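You operate a simulated robot arm through the tools that you are given. There is no shell and no other tool. Be economical: measure what you need, move in short steps, check, and stop when the job is done.

Carry out the task below with a simulated robot arm. There is one attempt and no reset: what you move stays moved.

TASK
Stand the cup in the blue tray, stir it smooth, put it back.
Fine: the stick from the grey pot goes into the yellow pot.

It is judged by the outcome, as a careful person would: the job done as asked, and still so three seconds after it is handed in. It fails if anything else is knocked over, pushed out of place, dropped, spilled or broken.

THE ROBOT
A 7-joint arm with a two-finger parallel gripper, fixed in place. Base frame: the origin is at the foot of the arm, x ahead of it, y to its left, z up. Lengths are in cm, angles in rad, forces in N, time in s.
Its first joint turns from -1.152 to 1.152 rad. Payload 2.4 kg.
Tool frame: the origin (TCP) lies between the finger pads and is the grasp point; the fingertips stand 3 cm ahead of it; z points along the fingers, y is the line along which they close. The gripper opens to 9.4 cm. The fingers are 2.8 cm wide and 1 cm thick; the gripper's body (5 by 9.6 cm) begins 5.5 cm behind the TCP.
Orientation is that of the tool frame in the base frame, as a unit quaternion [x, y, z, w]. With the fingers straight down and closing along the base's y, the tool's x points along the base's -x, its y along +y and its z along -z.

THE INTERFACE
- The arm moves only by the tool move_arm. Its argument "deltas" is a list of rows, each a list of 6 numbers: the shift along the base's x, y, z in cm, then the turn, a rotation vector about the base's x, y, z in rad. In form: [[tx, ty, tz, ax, ay, az], ...]. A call has 1 to 20 rows; each row shifts and turns the commanded pose from where the row before left it. "claw" is the gripper command, from -1 (fully open) to 1 (shut), values between in proportion, set as the call begins (left out, the last holds). A row lasts 0.2 s, in which the tool goes at most 5 cm and 0.15 rad; a call with a longer step from one row to the next is refused whole, and so is a gripper value outside its range. A pose out of reach is approached as far as the arm can. The call stops where the force on the tool passes 70 N (or 10 N more than at its start, if that is more) or the arm is blocked; 0.2 s more then pass. The fingers move at their own pace (about 15.3 cm/s each) and stop on an object; they squeeze with about 33 N. The grip force told is the motor's: it shows also when the fingers shut on nothing. Time passes only in rows, and 0.2 s behind the last, so rows that do not move let the fingers close. It gives the time, the measured TCP pose, the force on the tool (base axes), the opening and the grip force at its end, in the units of the frame above (readings bear some noise), and new pictures: "pictures" is both (left out), scene, wrist or none.
- Cameras (640 x 400 px; columns grow to the right, rows downward): "scene" is fixed at [5.01, 48.47, 142.66]; the picture's right is [-0.62, -0.78, 0.00], its down [-0.52, 0.42, -0.75] and it looks along [0.58, -0.47, -0.67] (base axes); focal length 347 px, centre (320, 200). "wrist" rides on the gripper at [-3.7, 0, -5.8] in the tool frame; the picture's right is [0.00, -1.00, 0.00], its down [0.97, 0.00, -0.24] and it looks along [0.24, 0.00, 0.97] (tool axes); focal length 218 px, centre (320, 200).
- measure_at(camera, pixels): there is no depth. For up to 12 entries [column, row, z] of the newest picture of that camera ("zoom" is the newest enlarged one), the place [x, y] in the base frame at which the ray of that pixel passes the height z, good to about 0.2 cm, but the place of the scene camera against the robot may be out by one fixed shift of up to 1.2 cm in any direction. No time passes.
- zoom(camera, box): a new picture of the part [left, top, right, bottom] of that camera's present view, enlarged. No time passes.
- finish_job(): hands the job in; it is judged then, once.

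Work in short steps. Measure before you move; look again where a grasp or a placing could have gone wrong, and mend it. You have 80 turns and 120 pictures in all, the two below and enlarged ones among them. Open the gripper and draw the arm clear of the work before you hand the job in, unless the task says otherwise; then end with one line.

The tools are called after "Request:" as name(argument=value, ...) on one line, values as JSON. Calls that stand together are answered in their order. move_arm: Moves the arm, as the interface text tells. Its arguments: {"type":"object","properties":{"deltas":{"type":"array"},"claw":{"type":"number"},"pictures":{"type":"string","enum":["both","scene","wrist","none"]}},"required":["deltas"]} The other tools are called the same way: measure_at (camera, pixels) gives the place at which the rays of pixels pass given heights; zoom (camera, box) takes an enlarged picture of a part of a camera's view; finish_job () hands the job in.

At the start:

```text
clock: 0.0
ee_pos: [31.69, 19.62, 112.26]
orientation: [0.0, 1.0, 0.0, 0.0]
contact_force: [0.2, -0.5, -0.7]
finger_gap: 9.43
gripper_force: 0.0
```

scene: 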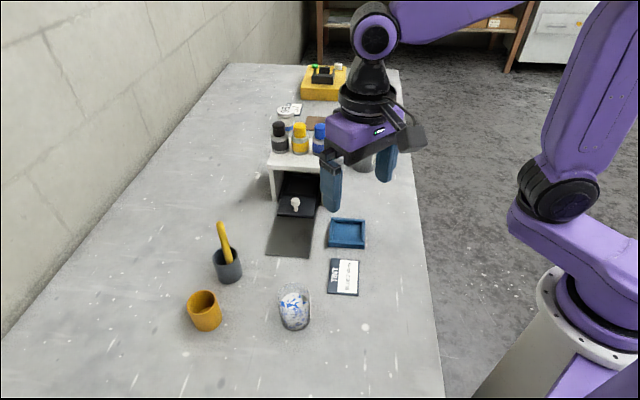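
wrist: 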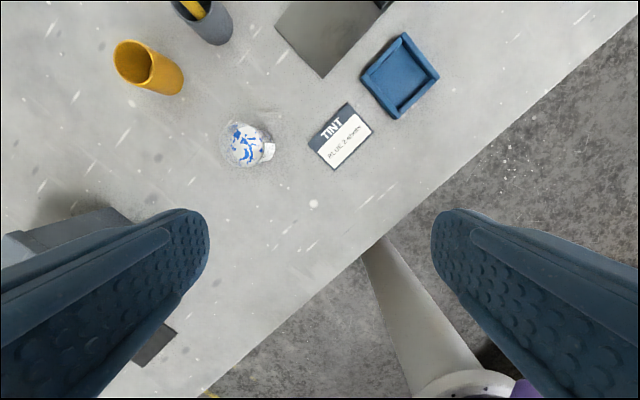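

The pictures show a cup with blue-white paint near (295,308), the tray, the grey pot with the stick, the yellow pot and a card. I'll enlarge them first.

Request:
zoom(camera="scene", box=[170, 200, 380, 340])

Request:
zoom(camera="wrist", box=[100, 0, 460, 220])

Request:
zoom(camera="scene", box=[250, 50, 430, 170])

```text
2.86 times, centred on (275, 270) of scene
```

zoom: 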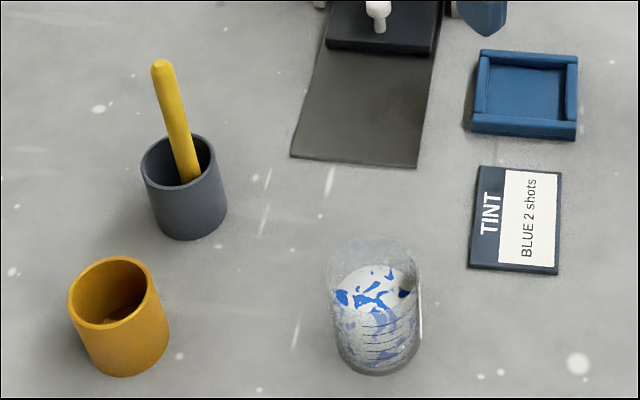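

```text
1.78 times, centred on (280, 110) of wrist
```

zoom: 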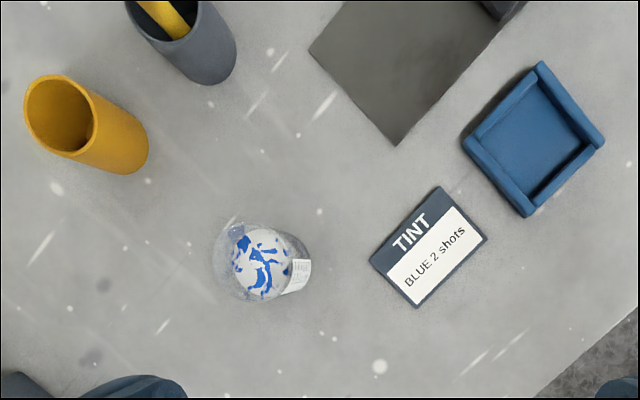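

```text
3.33 times, centred on (340, 110) of scene
```

zoom: 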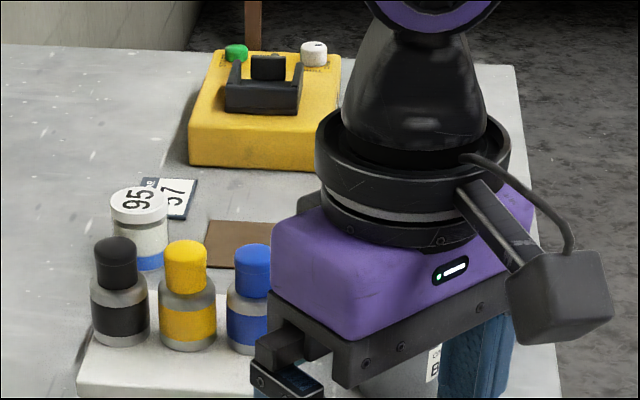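

Measuring bases and rims of the objects with the wrist camera (exact against the robot) and the scene camera to compare.

Request:
measure_at(camera="wrist", pixels=[[245, 145, 32.5], [245, 145, 42], [133, 62, 42], [165, 82, 32.5], [362, 75, 32.5], [403, 33, 34], [440, 75, 34], [398, 118, 34], [400, 75, 33], [310, 141, 32.5], [346, 103, 32.5], [215, 35, 32.5]])

Request:
measure_at(camera="scene", pixels=[[329, 218, 34], [364, 220, 34], [366, 247, 34], [328, 246, 34], [347, 233, 33], [295, 325, 32.5], [229, 278, 32.5], [207, 326, 32.5], [220, 224, 50], [294, 290, 44], [203, 300, 42], [228, 255, 42]])

```text
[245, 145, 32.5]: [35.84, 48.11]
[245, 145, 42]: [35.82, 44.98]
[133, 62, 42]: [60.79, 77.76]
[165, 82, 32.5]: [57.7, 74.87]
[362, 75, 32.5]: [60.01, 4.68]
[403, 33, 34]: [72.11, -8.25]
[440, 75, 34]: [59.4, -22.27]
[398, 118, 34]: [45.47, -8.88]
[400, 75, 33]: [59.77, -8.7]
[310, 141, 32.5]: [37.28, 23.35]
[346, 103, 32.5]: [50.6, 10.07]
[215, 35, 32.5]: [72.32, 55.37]
```

```text
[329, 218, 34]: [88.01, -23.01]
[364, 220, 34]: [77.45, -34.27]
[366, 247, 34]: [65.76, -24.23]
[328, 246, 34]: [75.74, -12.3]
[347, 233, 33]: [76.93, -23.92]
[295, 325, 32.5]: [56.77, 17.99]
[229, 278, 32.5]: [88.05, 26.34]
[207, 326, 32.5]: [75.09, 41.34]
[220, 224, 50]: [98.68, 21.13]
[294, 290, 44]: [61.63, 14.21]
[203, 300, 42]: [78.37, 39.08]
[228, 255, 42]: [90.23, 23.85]
```

The two cameras disagree at z=32.5 (tray: (59.8,-8.7) by wrist against (77,-24) by scene). Intersecting the rays puts the surface nearer z≈79, so I'll check this with flat features before moving.

Request:
measure_at(camera="wrist", pixels=[[310, 141, 79], [346, 103, 79], [372, 132, 79], [334, 169, 79], [310, 141, 82], [346, 103, 82], [372, 132, 82], [334, 169, 82], [323, 78, 79], [323, 78, 82]])

Request:
measure_at(camera="scene", pixels=[[327, 288, 79], [332, 258, 79], [359, 260, 79], [358, 295, 79], [327, 288, 82], [332, 258, 82], [359, 260, 82], [358, 295, 82], [307, 255, 79], [307, 255, 82]])

```text
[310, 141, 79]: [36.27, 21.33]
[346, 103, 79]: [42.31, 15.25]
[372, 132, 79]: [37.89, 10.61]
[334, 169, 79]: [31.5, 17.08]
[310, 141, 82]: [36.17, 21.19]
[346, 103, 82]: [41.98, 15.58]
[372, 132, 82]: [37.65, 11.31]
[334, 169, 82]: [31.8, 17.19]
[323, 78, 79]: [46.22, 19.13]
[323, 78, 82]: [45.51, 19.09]
```

```text
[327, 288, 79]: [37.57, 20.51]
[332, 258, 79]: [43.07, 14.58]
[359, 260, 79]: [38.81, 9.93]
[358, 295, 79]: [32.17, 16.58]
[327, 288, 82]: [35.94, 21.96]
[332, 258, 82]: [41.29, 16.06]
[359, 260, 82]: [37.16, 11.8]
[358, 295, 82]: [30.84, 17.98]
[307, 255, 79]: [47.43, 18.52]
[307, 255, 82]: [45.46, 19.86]
```

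The features agree at about z≈80–82, so the surface isn't at 32.5. I'll move down a bit, well clear of everything, and fix the height from the wrist camera's parallax.

Request:
move_arm(deltas=[[1, -1.5, -3, 0, 0, 0], [1, -1.5, -3, 0, 0, 0], [0, -1, -3, 0, 0, 0], [0, 0, -3, 0, 0, 0], [0, 0, 0, 0, 0, 0]], pictures="both")

```text
clock: 1.2
ee_pos: [33.81, 15.69, 100.08]
orientation: [0.0, 1.0, 0.0, 0.0]
contact_force: [-0.2, -0.1, 0.7]
finger_gap: 9.42
gripper_force: 0.2
```

scene: 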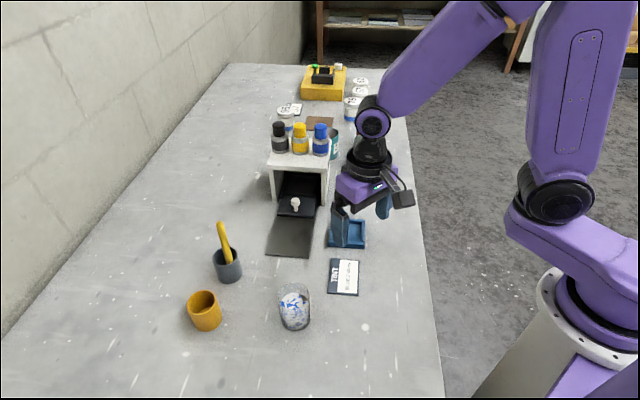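
wrist: 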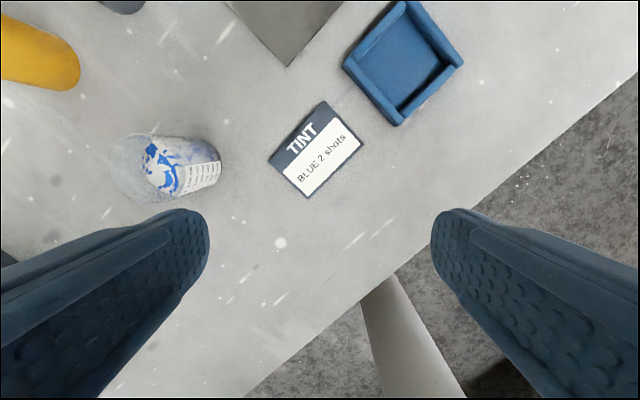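

Card edge grew from ~52 to ~80 px over 12.2 cm, giving a depth of ~35 and a surface at ~82.5 to 83. I'll check with positions.

Request:
measure_at(camera="wrist", pixels=[[268, 158, 82.5], [324, 101, 82.5], [364, 143, 82.5], [307, 198, 82.5], [288, 67, 82.5], [268, 158, 80], [324, 101, 80], [364, 143, 80], [307, 198, 80], [288, 67, 80]])

Request:
zoom(camera="wrist", box=[0, 0, 480, 220])

```text
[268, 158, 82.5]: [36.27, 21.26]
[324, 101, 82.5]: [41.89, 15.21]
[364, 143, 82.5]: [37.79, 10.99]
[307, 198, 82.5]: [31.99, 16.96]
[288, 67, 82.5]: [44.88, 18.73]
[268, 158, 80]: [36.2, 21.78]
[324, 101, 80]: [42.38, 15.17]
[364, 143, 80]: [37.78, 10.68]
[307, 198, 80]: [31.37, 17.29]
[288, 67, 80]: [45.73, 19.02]
```

```text
1.33 times, centred on (240, 110) of wrist
```

zoom: 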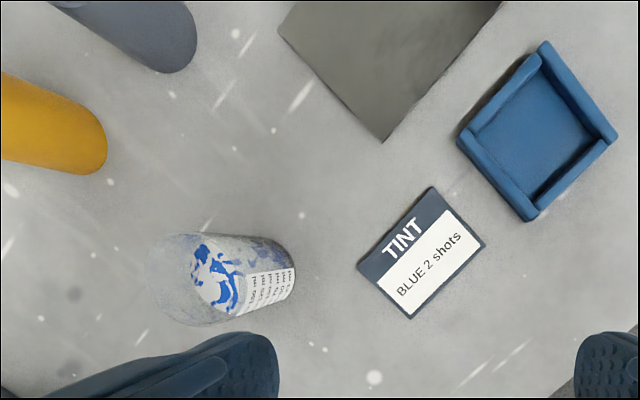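

Surface confirmed at z≈82.5; the scene camera is off by about (+0.7,-1.0). Next I go above the cup for a closer look at it and the pots.

Request:
move_arm(deltas=[[0, 3.5, 2, 0, 0, 0], [0, 3.5, 2, 0, 0, 0], [0, 3.5, 2, 0, 0, 0], [0, 3.5, 1, 0, 0, 0], [0, 3, 0, 0, 0, 0], [0, 0, 0, 0, 0, 0]], pictures="both")

```text
clock: 2.6
ee_pos: [33.85, 32.71, 107.16]
orientation: [0.0, 1.0, -0.001, 0.001]
contact_force: [-0.9, -0.5, 0.1]
finger_gap: 9.39
gripper_force: 0.0
```

scene: 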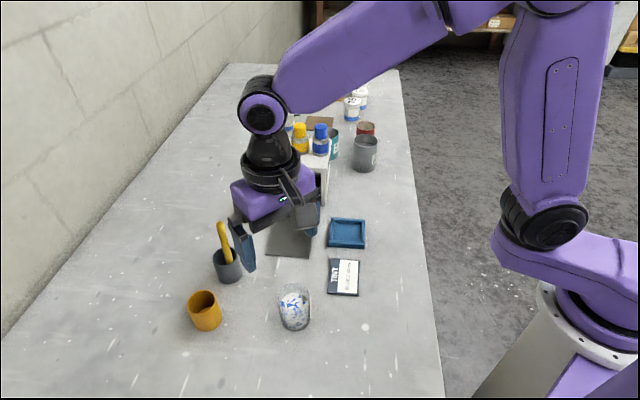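
wrist: 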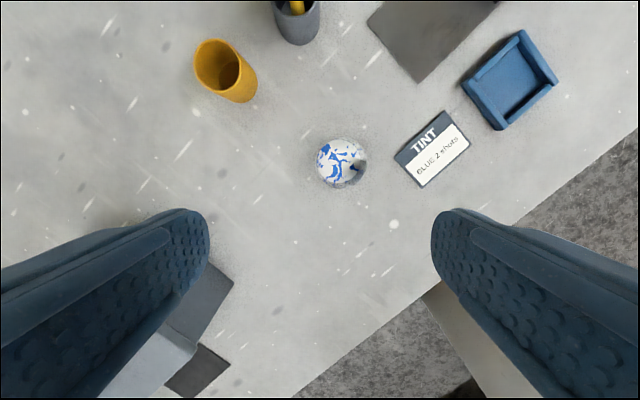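

Request:
zoom(camera="wrist", box=[280, 120, 400, 200])

Request:
zoom(camera="wrist", box=[170, 0, 350, 115])

Request:
zoom(camera="scene", box=[170, 200, 380, 340])

```text
5.00 times, centred on (340, 160) of wrist
```

zoom: 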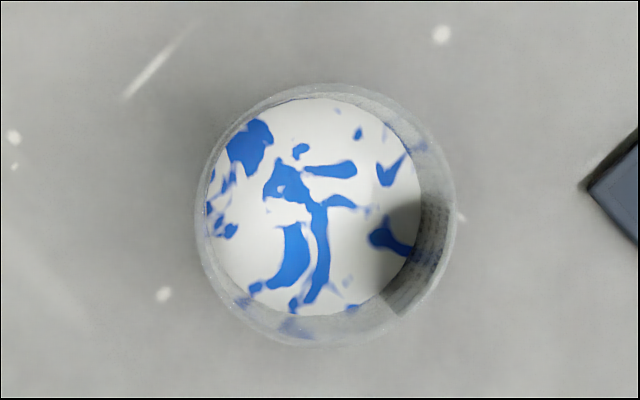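

```text
3.48 times, centred on (260, 58) of wrist
```

zoom: 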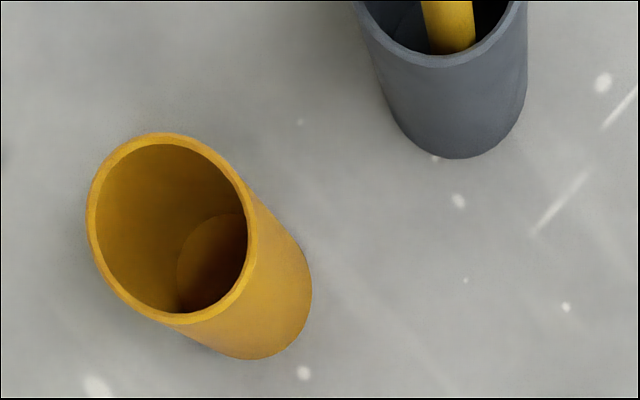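

```text
2.86 times, centred on (275, 270) of scene
```

zoom: 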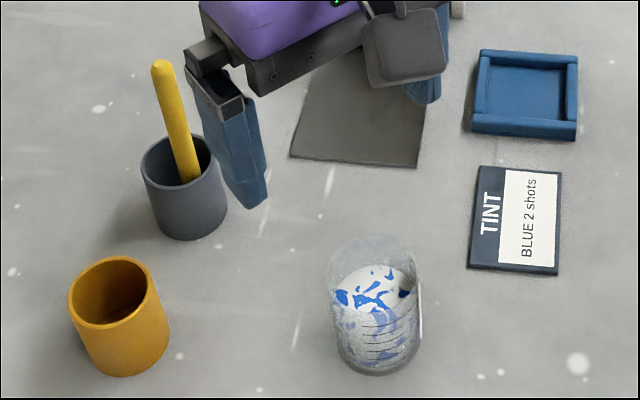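

Measuring cup rim, pots, stick top at several heights in both pictures to fix heights by intersection.

Request:
measure_at(camera="wrist", pixels=[[341.2, 162.8, 90], [341.2, 162.8, 94], [315.6, 162.8, 92], [367, 162.8, 92], [216, 66, 90], [216, 66, 94], [237, 83, 82.5], [298, 25, 82.5], [466, 85, 83.5], [517, 30, 83.5], [558, 79, 83.5], [498, 130, 83.5]])

Request:
measure_at(camera="scene", pixels=[[294.2, 294.5, 90], [294.2, 294.5, 94], [294.6, 330.8, 82.5], [226, 257.8, 90], [226, 257.8, 94], [219.8, 223.1, 96], [219.8, 223.1, 102], [202.6, 301.5, 90], [202.6, 301.5, 94], [206.8, 331.9, 82.5], [230.6, 284, 82.5], [232, 262, 88]])

```text
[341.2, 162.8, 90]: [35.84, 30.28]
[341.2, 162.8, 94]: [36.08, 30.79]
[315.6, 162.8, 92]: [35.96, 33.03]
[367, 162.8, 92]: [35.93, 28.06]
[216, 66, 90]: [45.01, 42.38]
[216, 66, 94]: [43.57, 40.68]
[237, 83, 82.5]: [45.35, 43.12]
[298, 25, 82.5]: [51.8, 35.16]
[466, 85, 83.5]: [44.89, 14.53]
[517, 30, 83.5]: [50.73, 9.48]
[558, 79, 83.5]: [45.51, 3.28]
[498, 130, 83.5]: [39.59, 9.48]
```

```text
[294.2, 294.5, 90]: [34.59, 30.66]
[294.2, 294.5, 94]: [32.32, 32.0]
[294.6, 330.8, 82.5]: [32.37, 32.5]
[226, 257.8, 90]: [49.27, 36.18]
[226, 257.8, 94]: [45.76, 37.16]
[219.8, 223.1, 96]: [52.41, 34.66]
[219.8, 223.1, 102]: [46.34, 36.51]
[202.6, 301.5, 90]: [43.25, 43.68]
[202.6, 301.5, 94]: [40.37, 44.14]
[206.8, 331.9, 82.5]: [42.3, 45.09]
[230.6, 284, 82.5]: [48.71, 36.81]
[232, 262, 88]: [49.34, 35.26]
```

Results: cup rim at z≈89.5, centre ≈(35.8,30.2), Ø≈5.3. Tray centre ≈(45.2,9.2), yellow pot (45.2,42.9), grey pot ≈(51,35). I'll centre over the cup at TCP z=96 and look.

Request:
move_arm(deltas=[[1, -1.25, -2, 0, 0, 0], [0.95, -1.25, -2, 0, 0, 0], [0, 0, -2.5, 0, 0, 0], [0, 0, -2.5, 0, 0, 0], [0, 0, -2, 0, 0, 0], [0, 0, 0, 0, 0, 0]], pictures="both")

```text
clock: 4.0
ee_pos: [35.72, 30.03, 96.31]
orientation: [0.0, 1.0, 0.0, 0.0]
contact_force: [0.0, 0.3, -0.4]
finger_gap: 9.39
gripper_force: 0.0
```

scene: 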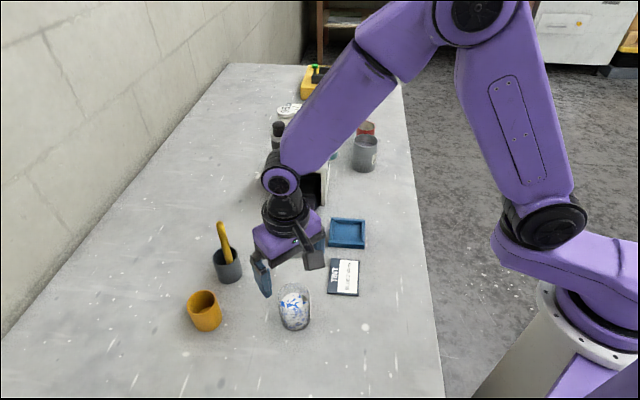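
wrist: 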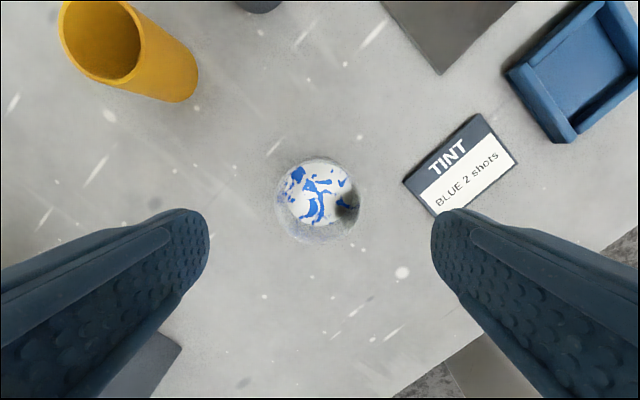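

Cup is well centred between the fingers; enlarging to measure the rim height better.

Request:
zoom(camera="wrist", box=[240, 150, 400, 250])

Request:
zoom(camera="scene", box=[215, 200, 375, 340])

```text
4.00 times, centred on (320, 200) of wrist
```

zoom: 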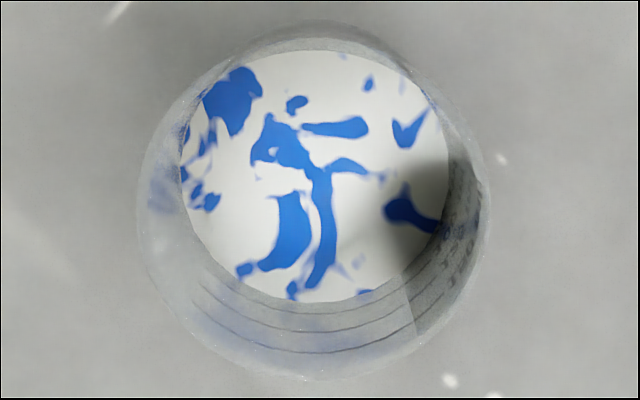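

```text
2.86 times, centred on (295, 270) of scene
```

zoom: 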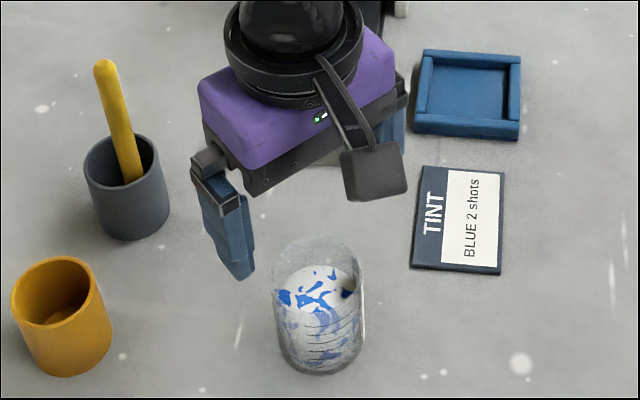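

Rim centre ≈(36.0,30.1), Ø≈5.5. I descend to TCP z≈87.2 (tips ~84.2) with the gripper open.

Request:
move_arm(deltas=[[0.2, 0.1, -2.5, 0, 0, 0], [0, 0, -2.5, 0, 0, 0], [0, 0, -2, 0, 0, 0], [0, 0, -1.2, 0, 0, 0], [0, 0, -0.9, 0, 0, 0], [0, 0, 0, 0, 0, 0]], pictures="both")

```text
clock: 5.4
ee_pos: [35.9, 30.36, 87.05]
orientation: [0.001, 1.0, 0.0, 0.0]
contact_force: [0.1, 0.1, -0.4]
finger_gap: 9.41
gripper_force: 0.1
```

scene: 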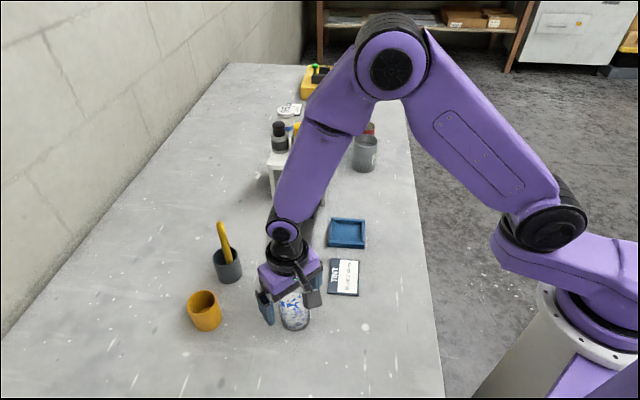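
wrist: 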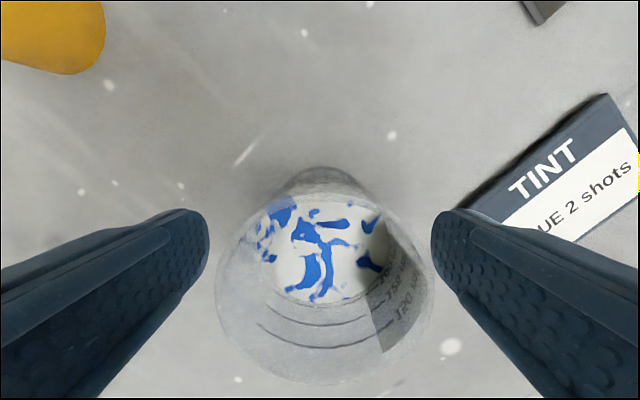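

Cup is centred between the fingers, rim about 1 cm above the TCP. Closing gently.

Request:
move_arm(deltas=[[0, -0.1, 0, 0, 0, 0], [0, 0, 0, 0, 0, 0], [0, 0, 0, 0, 0, 0], [0, 0, 0, 0, 0, 0]], claw=0.2, pictures="wrist")

```text
clock: 6.4
ee_pos: [35.93, 30.21, 87.08]
orientation: [0.0, 1.0, -0.001, 0.001]
contact_force: [0.1, 0.8, 0.3]
finger_gap: 5.9
gripper_force: 32.9
```

wrist: 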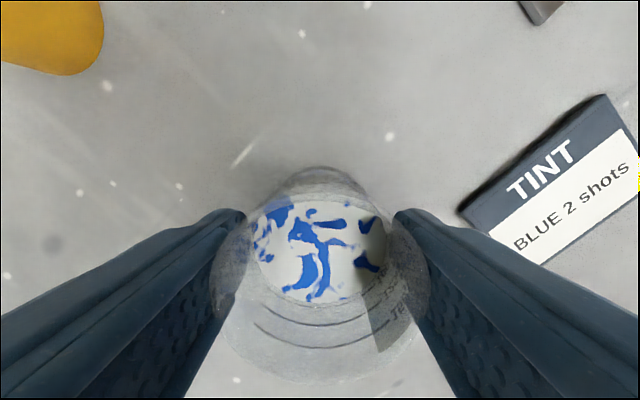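

Firm grip (gap 5.9). Lifting slowly and meanwhile measuring the stand's near edge.

Request:
move_arm(deltas=[[0, 0, 0.6, 0, 0, 0], [0, 0, 1, 0, 0, 0], [0, 0, 1.2, 0, 0, 0], [0, 0, 1.2, 0, 0, 0], [0, 0, 1.2, 0, 0, 0], [0, 0, 0.8, 0, 0, 0], [0, 0, 0.3, 0, 0, 0], [0, 0, 0, 0, 0, 0]], pictures="both")

Request:
measure_at(camera="scene", pixels=[[328, 204, 82.5], [275, 200, 82.5], [327, 169, 92], [268, 162, 92], [317, 216, 84], [295, 203, 88]])

```text
clock: 8.2
ee_pos: [35.98, 30.22, 93.41]
orientation: [0.0, 1.0, 0.001, 0.0]
contact_force: [0.6, 0.1, -0.4]
finger_gap: 5.83
gripper_force: 33.0
```

scene: 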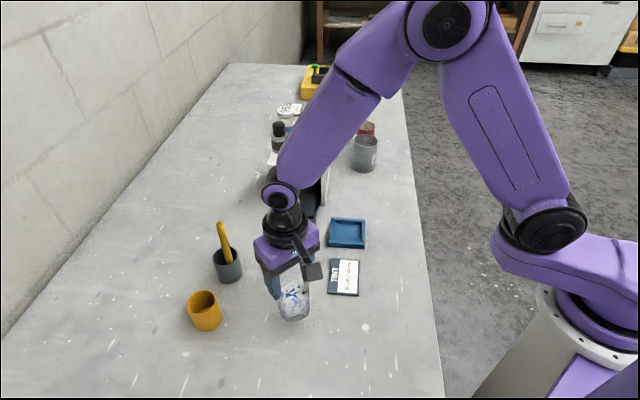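
wrist: 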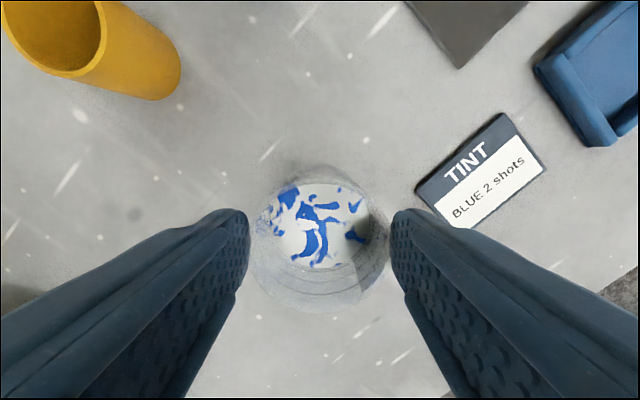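

```text
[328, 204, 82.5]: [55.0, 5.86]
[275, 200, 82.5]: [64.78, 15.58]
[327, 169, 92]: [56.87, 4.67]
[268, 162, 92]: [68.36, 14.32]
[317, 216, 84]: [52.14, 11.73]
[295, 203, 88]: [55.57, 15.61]
```

The rim looks smaller in the wrist view (138 px against 220), so the cup has slipped or stayed behind. Looking closer.

Request:
zoom(camera="scene", box=[240, 230, 360, 340])

Request:
zoom(camera="wrist", box=[220, 140, 420, 330])

```text
3.64 times, centred on (300, 285) of scene
```

zoom: 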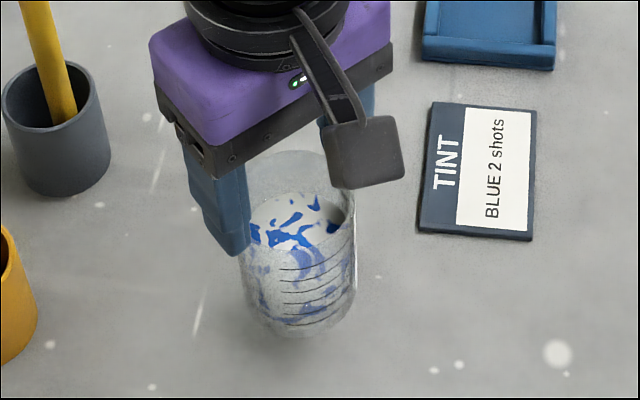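

```text
2.11 times, centred on (320, 235) of wrist
```

zoom: 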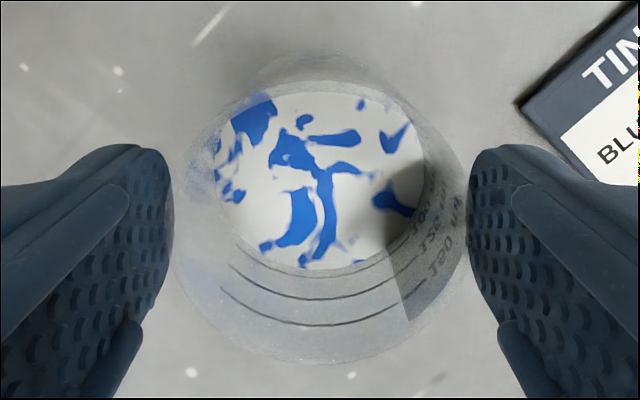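

The cup hangs by the fingertips only, having slid about 3 cm. I set it down again slowly at the same spot before regrasping lower.

Request:
move_arm(deltas=[[0, 0, -0.5, 0, 0, 0], [0, 0, -0.6, 0, 0, 0], [0, 0, -0.6, 0, 0, 0], [0, 0, -0.5, 0, 0, 0]], pictures="both")

```text
clock: 9.2
ee_pos: [36.01, 30.27, 91.17]
orientation: [-0.001, 1.0, 0.0, 0.0]
contact_force: [0.0, 0.0, -0.9]
finger_gap: 5.82
gripper_force: 33.8
```

scene: 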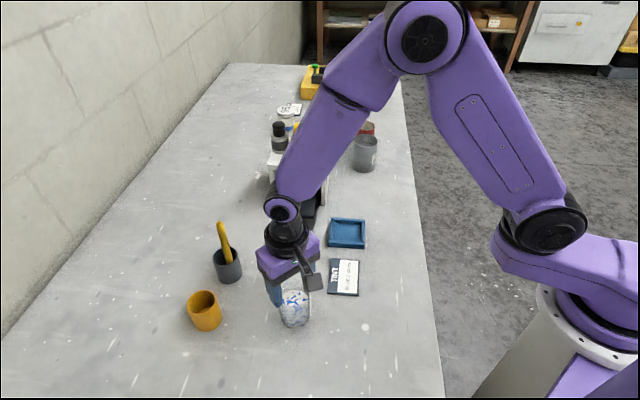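
wrist: 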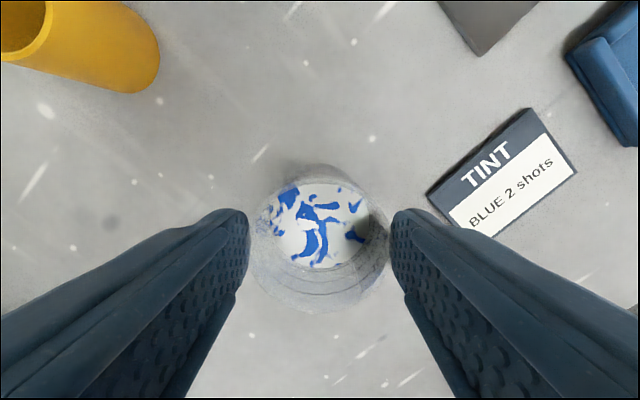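

No further slip. Lowering in small steps until contact.

Request:
move_arm(deltas=[[0, 0, -0.2, 0, 0, 0], [0, 0, -0.2, 0, 0, 0], [0, 0, -0.2, 0, 0, 0]], pictures="wrist")

Request:
zoom(camera="scene", box=[240, 230, 360, 340])

```text
clock: 10.0
ee_pos: [36.0, 30.26, 90.64]
orientation: [0.0, 1.0, 0.0, 0.0]
contact_force: [-0.9, -0.1, -1.7]
finger_gap: 5.84
gripper_force: 32.8
```

wrist: 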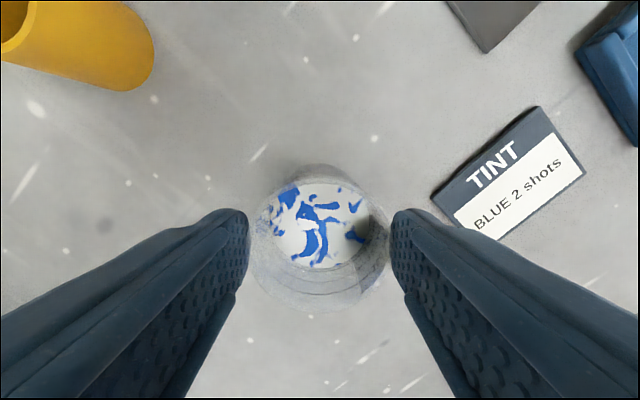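

```text
3.64 times, centred on (300, 285) of scene
```

zoom: 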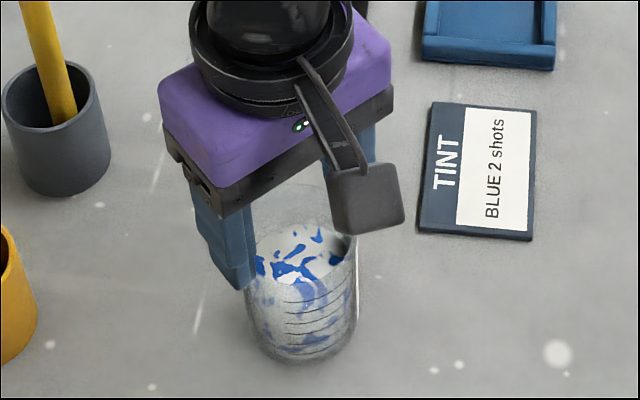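

Bottom edge at row ~329.5 against the original ~331: nearly down. A little further.

Request:
move_arm(deltas=[[0, 0, -0.15, 0, 0, 0], [0, 0, -0.15, 0, 0, 0], [0, 0, -0.15, 0, 0, 0]], pictures="wrist")

Request:
zoom(camera="scene", box=[240, 230, 360, 340])

```text
clock: 10.8
ee_pos: [36.02, 30.1, 90.14]
orientation: [0.0, 1.0, 0.001, 0.0]
contact_force: [-0.1, -0.2, -2.0]
finger_gap: 5.84
gripper_force: 33.2
```

wrist: 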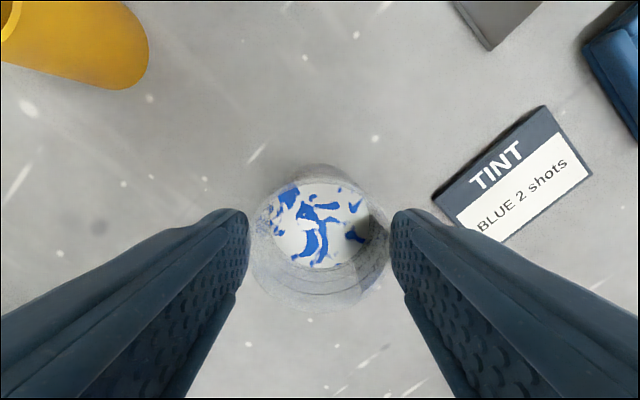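

```text
3.64 times, centred on (300, 285) of scene
```

zoom: 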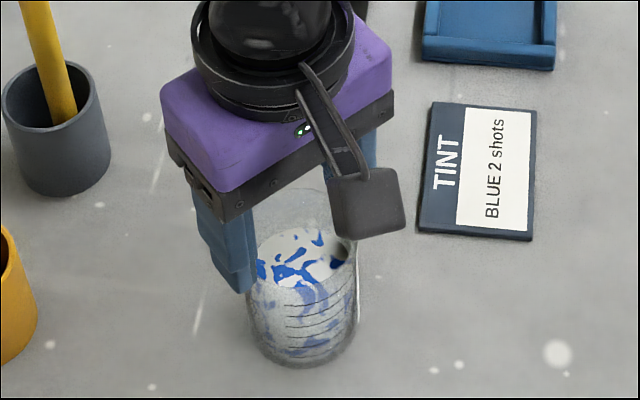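

Now at row ~331. One more small press to be sure it stands, then I release.

Request:
move_arm(deltas=[[0, 0, -0.1, 0, 0, 0], [0, 0, -0.1, 0, 0, 0], [0, 0, 0, 0, 0, 0]], pictures="none")

Request:
zoom(camera="scene", box=[270, 270, 320, 340])

```text
clock: 11.6
ee_pos: [35.88, 30.17, 90.09]
orientation: [-0.001, 1.0, 0.001, 0.001]
contact_force: [-4.4, -2.7, 24.2]
finger_gap: 5.83
gripper_force: 33.0
```

```text
5.71 times, centred on (295, 305) of scene
```

zoom: 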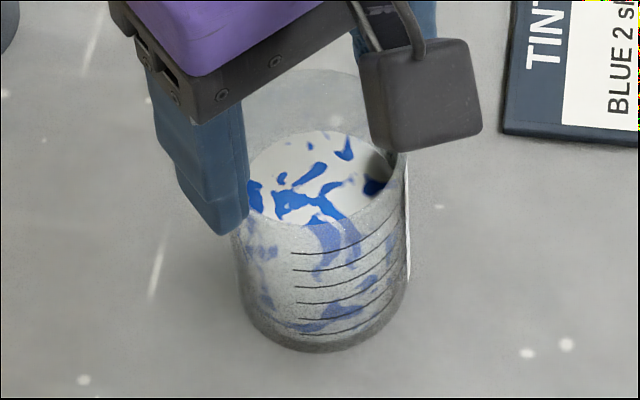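

It stands (24 N contact). I relieve the press, open, go back down and regrasp at mid-height with full squeeze.

Request:
move_arm(deltas=[[0, 0, 0.15, 0, 0, 0], [0, 0, 0, 0, 0, 0]], pictures="none")

Request:
move_arm(deltas=[[0, 0, 0, 0, 0, 0], [0, 0, 0, 0, 0, 0], [0, 0, 0, 0, 0, 0]], claw=-1, pictures="both")

```text
clock: 12.2
ee_pos: [35.94, 30.15, 90.23]
orientation: [0.0, 1.0, 0.0, -0.001]
contact_force: [0.6, 0.7, 0.1]
finger_gap: 5.82
gripper_force: 33.3
```

```text
clock: 13.0
ee_pos: [35.91, 30.15, 90.2]
orientation: [0.0, 1.0, 0.0, 0.0]
contact_force: [-0.2, 0.2, 0.1]
finger_gap: 9.42
gripper_force: 0.1
```

scene: 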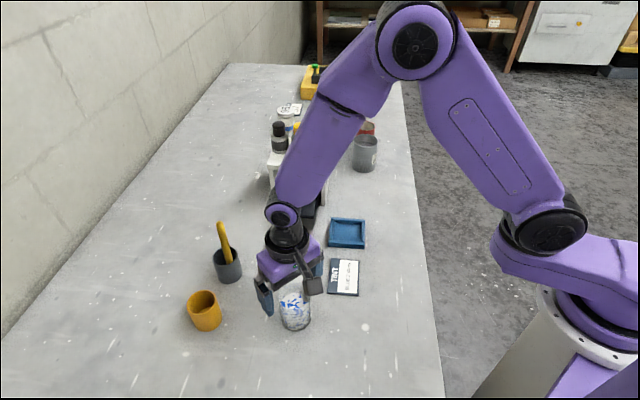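
wrist: 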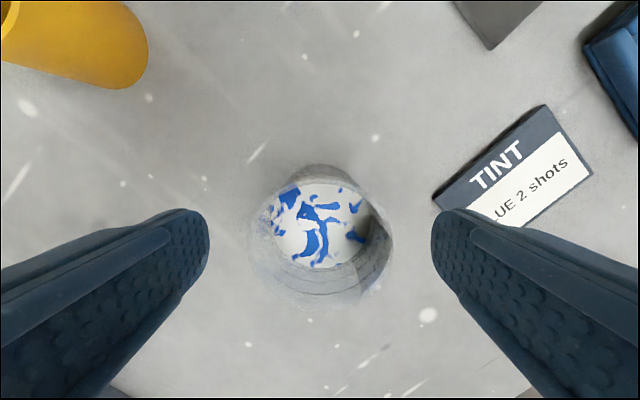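

Cup stands upright. Descending 3.9 cm to TCP z≈86.3 and closing fully.

Request:
move_arm(deltas=[[0, 0, -1.5, 0, 0, 0], [0, 0, -1.2, 0, 0, 0], [0, 0, -0.8, 0, 0, 0], [0, 0, -0.4, 0, 0, 0], [0, 0, 0, 0, 0, 0]], pictures="none")

Request:
move_arm(deltas=[[0, 0, 0, 0, 0, 0], [0, 0, 0, 0, 0, 0], [0, 0, 0, 0, 0, 0], [0, 0, 0, 0, 0, 0], [0, 0, 0, 0, 0, 0]], claw=1, pictures="wrist")

Request:
move_arm(deltas=[[0, 0, 0.3, 0, 0, 0], [0, 0, 0.4, 0, 0, 0], [0, 0, 0.4, 0, 0, 0], [0, 0, 0.4, 0, 0, 0]], pictures="wrist")

```text
clock: 14.2
ee_pos: [35.94, 30.25, 86.26]
orientation: [0.001, 1.0, 0.0, -0.001]
contact_force: [-0.3, -0.5, 0.1]
finger_gap: 9.39
gripper_force: 0.0
```

```text
clock: 15.4
ee_pos: [35.82, 30.21, 86.21]
orientation: [0.0, 1.0, 0.0, 0.0]
contact_force: [0.3, 0.0, -1.0]
finger_gap: 5.93
gripper_force: 33.4
```

wrist: 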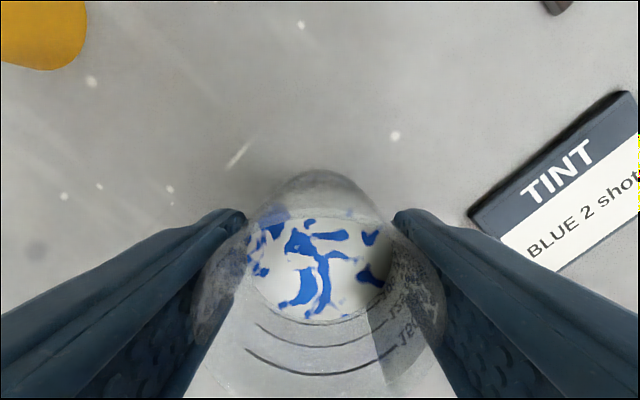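

```text
clock: 16.4
ee_pos: [36.01, 30.19, 87.64]
orientation: [-0.001, 1.0, 0.0, -0.001]
contact_force: [0.1, -0.2, -1.6]
finger_gap: 5.94
gripper_force: 33.0
```

wrist: 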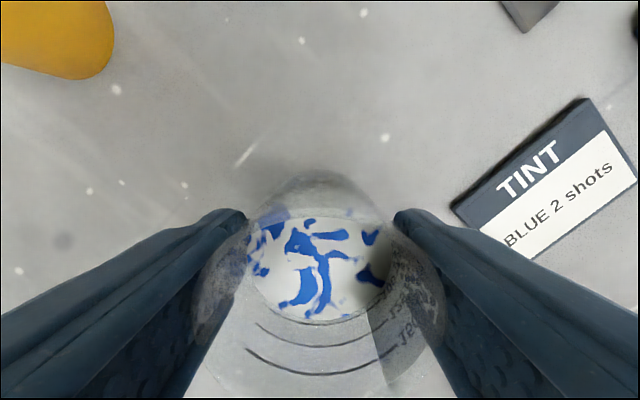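

This time the cup follows (view unchanged in the gripper). Lifting gently further and checking.

Request:
move_arm(deltas=[[0, 0, 0.3, 0, 0, 0], [0, 0, 0.5, 0, 0, 0], [0, 0, 0.6, 0, 0, 0], [0, 0, 0.6, 0, 0, 0], [0, 0, 0.6, 0, 0, 0], [0, 0, 0.5, 0, 0, 0], [0, 0, 0.3, 0, 0, 0], [0, 0, 0, 0, 0, 0]], pictures="wrist")

```text
clock: 18.2
ee_pos: [35.97, 30.1, 91.27]
orientation: [-0.001, 1.0, 0.0, 0.0]
contact_force: [0.0, 0.3, -0.8]
finger_gap: 5.9
gripper_force: 33.1
```

wrist: 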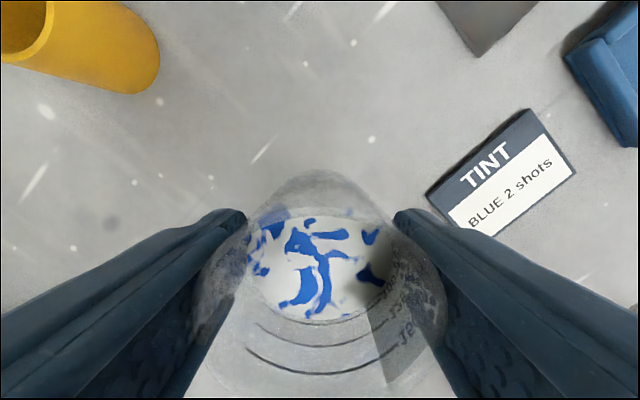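

Holding well. Carrying towards the tray in gentle steps.

Request:
move_arm(deltas=[[0, -0.4, 0, 0, 0, 0], [0.2, -0.8, 0, 0, 0, 0], [0.3, -1.2, 0, 0, 0, 0], [0.5, -1.3, 0, 0, 0, 0], [0.5, -1.3, 0, 0, 0, 0], [0.5, -1.3, 0, 0, 0, 0], [0.5, -1.3, 0, 0, 0, 0], [0.5, -1.3, 0, 0, 0, 0], [0.5, -1.3, 0, 0, 0, 0], [0.5, -1.3, 0, 0, 0, 0], [0.5, -1.3, 0, 0, 0, 0], [0.5, -1.3, 0, 0, 0, 0], [0.5, -1.3, 0, 0, 0, 0], [0.5, -1.2, 0, 0, 0, 0], [0.3, -0.8, 0, 0, 0, 0], [0.2, -0.4, 0, 0, 0, 0], [0, 0, 0, 0, 0, 0]], pictures="both")

```text
clock: 21.8
ee_pos: [42.5, 12.27, 91.07]
orientation: [0.0, 1.0, 0.0, -0.001]
contact_force: [0.1, 0.9, -1.9]
finger_gap: 5.88
gripper_force: 33.1
```

scene: 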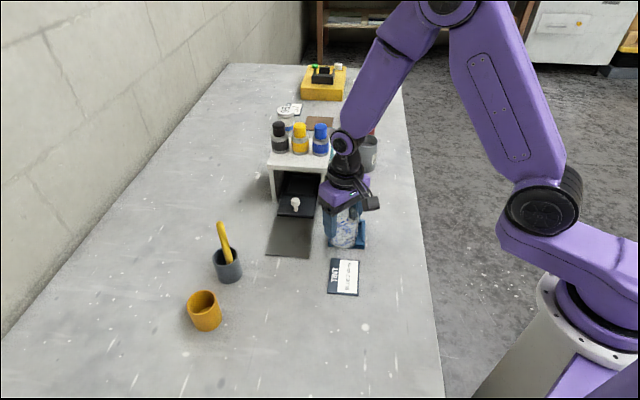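
wrist: 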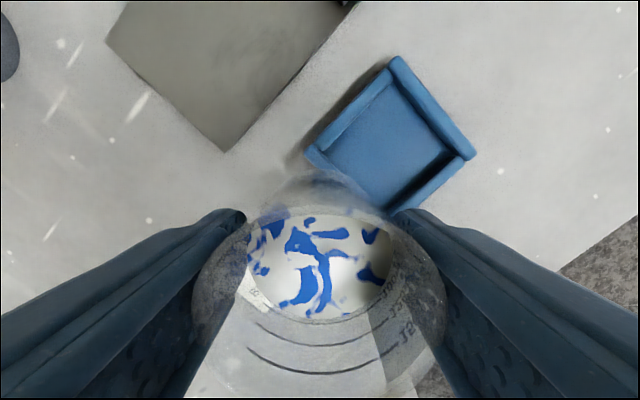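

The tray is in the wrist view; corners at (305,152), (396,57), (476,155), (392,215). Measuring for the centre.

Request:
measure_at(camera="wrist", pixels=[[305, 150, 84], [394, 57, 84], [476, 155, 84], [391, 213, 84], [392, 80, 83], [326, 155, 83], [455, 150, 83], [392, 208, 83], [392, 138, 83]])

Request:
zoom(camera="wrist", box=[290, 40, 490, 220])

```text
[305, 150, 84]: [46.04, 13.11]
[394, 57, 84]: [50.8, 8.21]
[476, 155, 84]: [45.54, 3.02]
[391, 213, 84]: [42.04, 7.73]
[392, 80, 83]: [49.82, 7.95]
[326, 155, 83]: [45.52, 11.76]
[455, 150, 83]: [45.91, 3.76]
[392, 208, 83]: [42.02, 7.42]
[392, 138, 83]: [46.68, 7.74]
```

```text
2.22 times, centred on (390, 130) of wrist
```

zoom: 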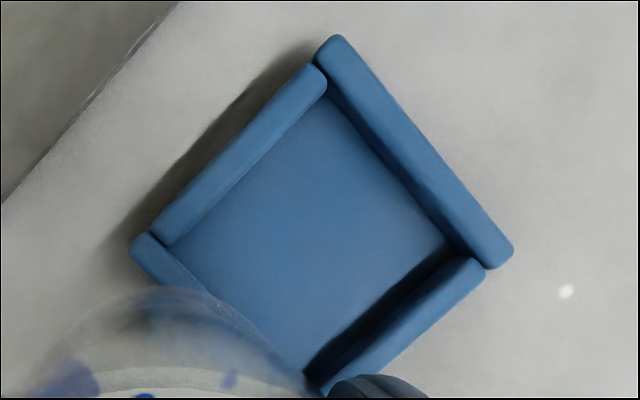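

Tray centre ≈(45.95,8.05), inside ≈6.5 cm against cup Ø5.9, so it's a close fit. Moving above it at the same height, then checking.

Request:
move_arm(deltas=[[0.4, -0.5, 0, 0, 0, 0], [0.7, -0.9, 0, 0, 0, 0], [0.8, -1.0, 0, 0, 0, 0], [0.7, -0.9, 0, 0, 0, 0], [0.5, -0.7, 0, 0, 0, 0], [0.2, -0.2, 0, 0, 0, 0], [0, 0, 0, 0, 0, 0]], pictures="both")

Request:
zoom(camera="scene", box=[300, 180, 400, 270])

Request:
zoom(camera="wrist", box=[180, 130, 460, 400])

```text
clock: 23.4
ee_pos: [45.69, 8.23, 91.21]
orientation: [0.0, 1.0, 0.0, 0.0]
contact_force: [0.0, -0.6, -1.5]
finger_gap: 5.85
gripper_force: 33.2
```

scene: 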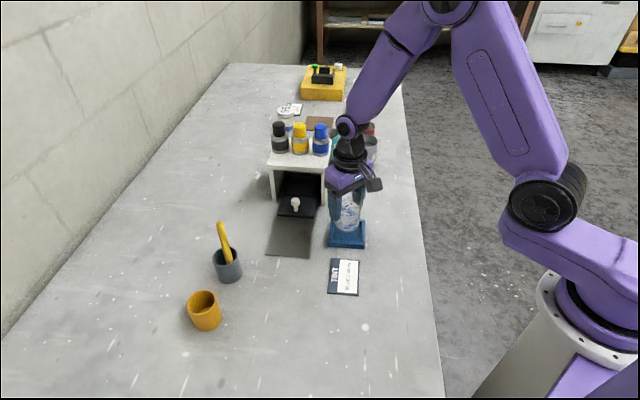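
wrist: 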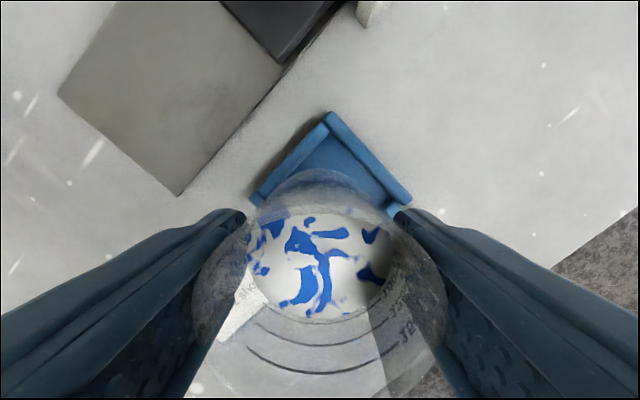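

```text
4.44 times, centred on (350, 225) of scene
```

zoom: 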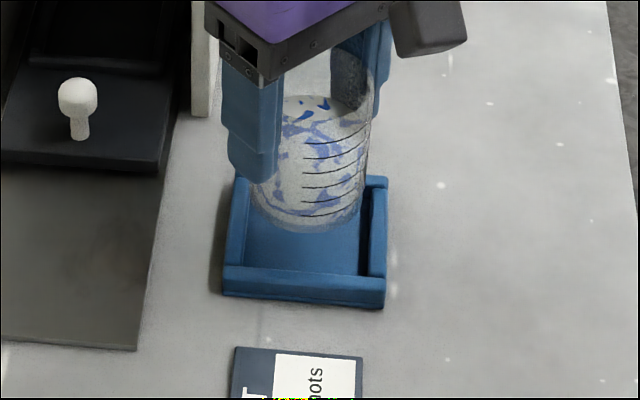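

```text
1.48 times, centred on (320, 265) of wrist
```

zoom: 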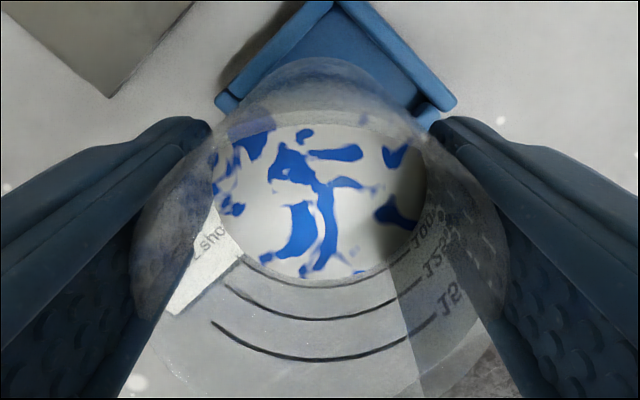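

Request:
measure_at(camera="wrist", pixels=[[329, 112, 84.3], [250, 198, 84.3], [411, 198, 84.3], [327, 138, 83], [329, 112, 83.8], [250, 198, 83.8], [411, 198, 83.8]])

Request:
measure_at(camera="scene", pixels=[[329, 218, 84.3], [365, 220, 84.3], [366, 247, 82.5], [328, 247, 82.5], [328.5, 240, 84.3], [366, 242, 84.3]])

```text
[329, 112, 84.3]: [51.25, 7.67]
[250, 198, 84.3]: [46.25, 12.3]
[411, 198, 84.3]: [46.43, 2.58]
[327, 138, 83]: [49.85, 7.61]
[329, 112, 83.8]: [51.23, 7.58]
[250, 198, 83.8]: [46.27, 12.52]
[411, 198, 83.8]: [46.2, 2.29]
```

```text
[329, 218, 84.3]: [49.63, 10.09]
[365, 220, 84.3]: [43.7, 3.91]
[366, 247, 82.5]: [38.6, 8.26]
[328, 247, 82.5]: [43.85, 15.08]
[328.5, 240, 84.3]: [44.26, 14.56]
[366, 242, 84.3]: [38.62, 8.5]
```

Comparing three wrist views by parallax puts the tray rim at z≈82 (not 84) and its centre at ≈(45.75,7.5), so I need about -0.6 in y. I shift and lower 2 cm, then look.

Request:
move_arm(deltas=[[0, -0.3, -0.3, 0, 0, 0], [0, -0.3, -0.5, 0, 0, 0], [0, 0, -0.6, 0, 0, 0], [0, 0, -0.5, 0, 0, 0], [0, 0, -0.3, 0, 0, 0], [0, 0, 0, 0, 0, 0]], pictures="wrist")

Request:
zoom(camera="scene", box=[315, 195, 380, 255])

```text
clock: 24.8
ee_pos: [45.76, 7.61, 88.99]
orientation: [0.0, 1.0, 0.0, 0.0]
contact_force: [-0.2, -0.5, -1.2]
finger_gap: 5.91
gripper_force: 33.6
```

wrist: 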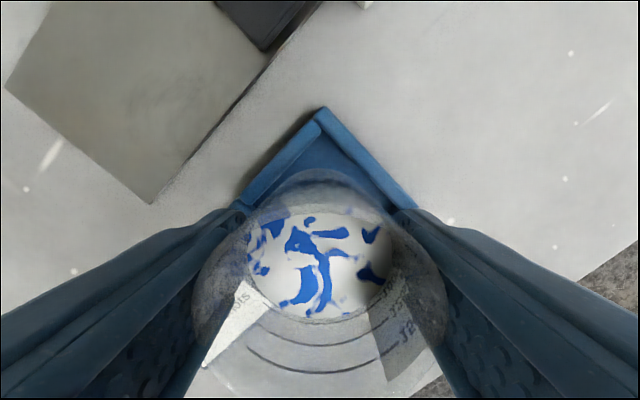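

```text
6.67 times, centred on (348, 225) of scene
```

zoom: 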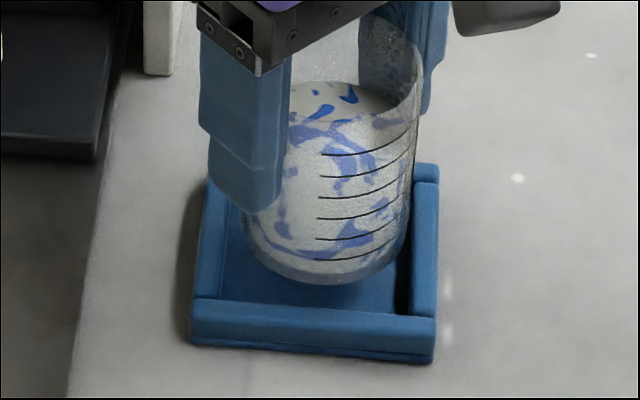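

Close. I check the horizontal centring with an enlarged wrist view of the tray corners.

Request:
zoom(camera="wrist", box=[220, 95, 430, 225])

```text
3.05 times, centred on (325, 160) of wrist
```

zoom: 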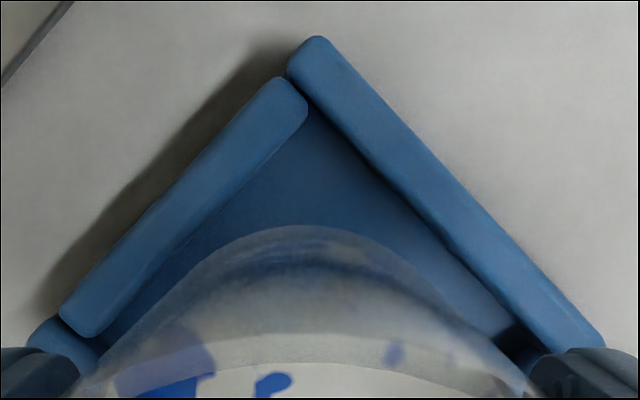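

In this view the cup base arc sits ~0.4 cm too near (−x) and is laterally centred. I correct +0.4 in x, lower 0.8, and look again.

Request:
move_arm(deltas=[[0.2, 0, -0.2, 0, 0, 0], [0.2, 0, -0.3, 0, 0, 0], [0, 0, -0.3, 0, 0, 0], [0, 0, 0, 0, 0, 0]], pictures="none")

Request:
zoom(camera="scene", box=[315, 195, 380, 255])

Request:
zoom(camera="wrist", box=[220, 95, 430, 225])

```text
clock: 25.8
ee_pos: [46.28, 7.47, 88.18]
orientation: [0.0, 1.0, 0.0, 0.0]
contact_force: [-0.1, 0.1, -1.2]
finger_gap: 5.89
gripper_force: 32.6
```

```text
6.67 times, centred on (348, 225) of scene
```

zoom: 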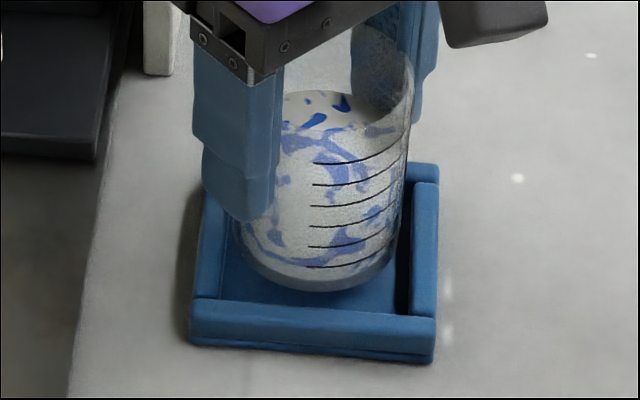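

```text
3.05 times, centred on (325, 160) of wrist
```

zoom: 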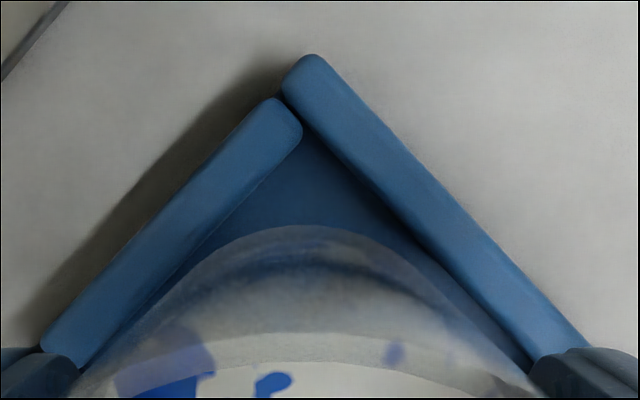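

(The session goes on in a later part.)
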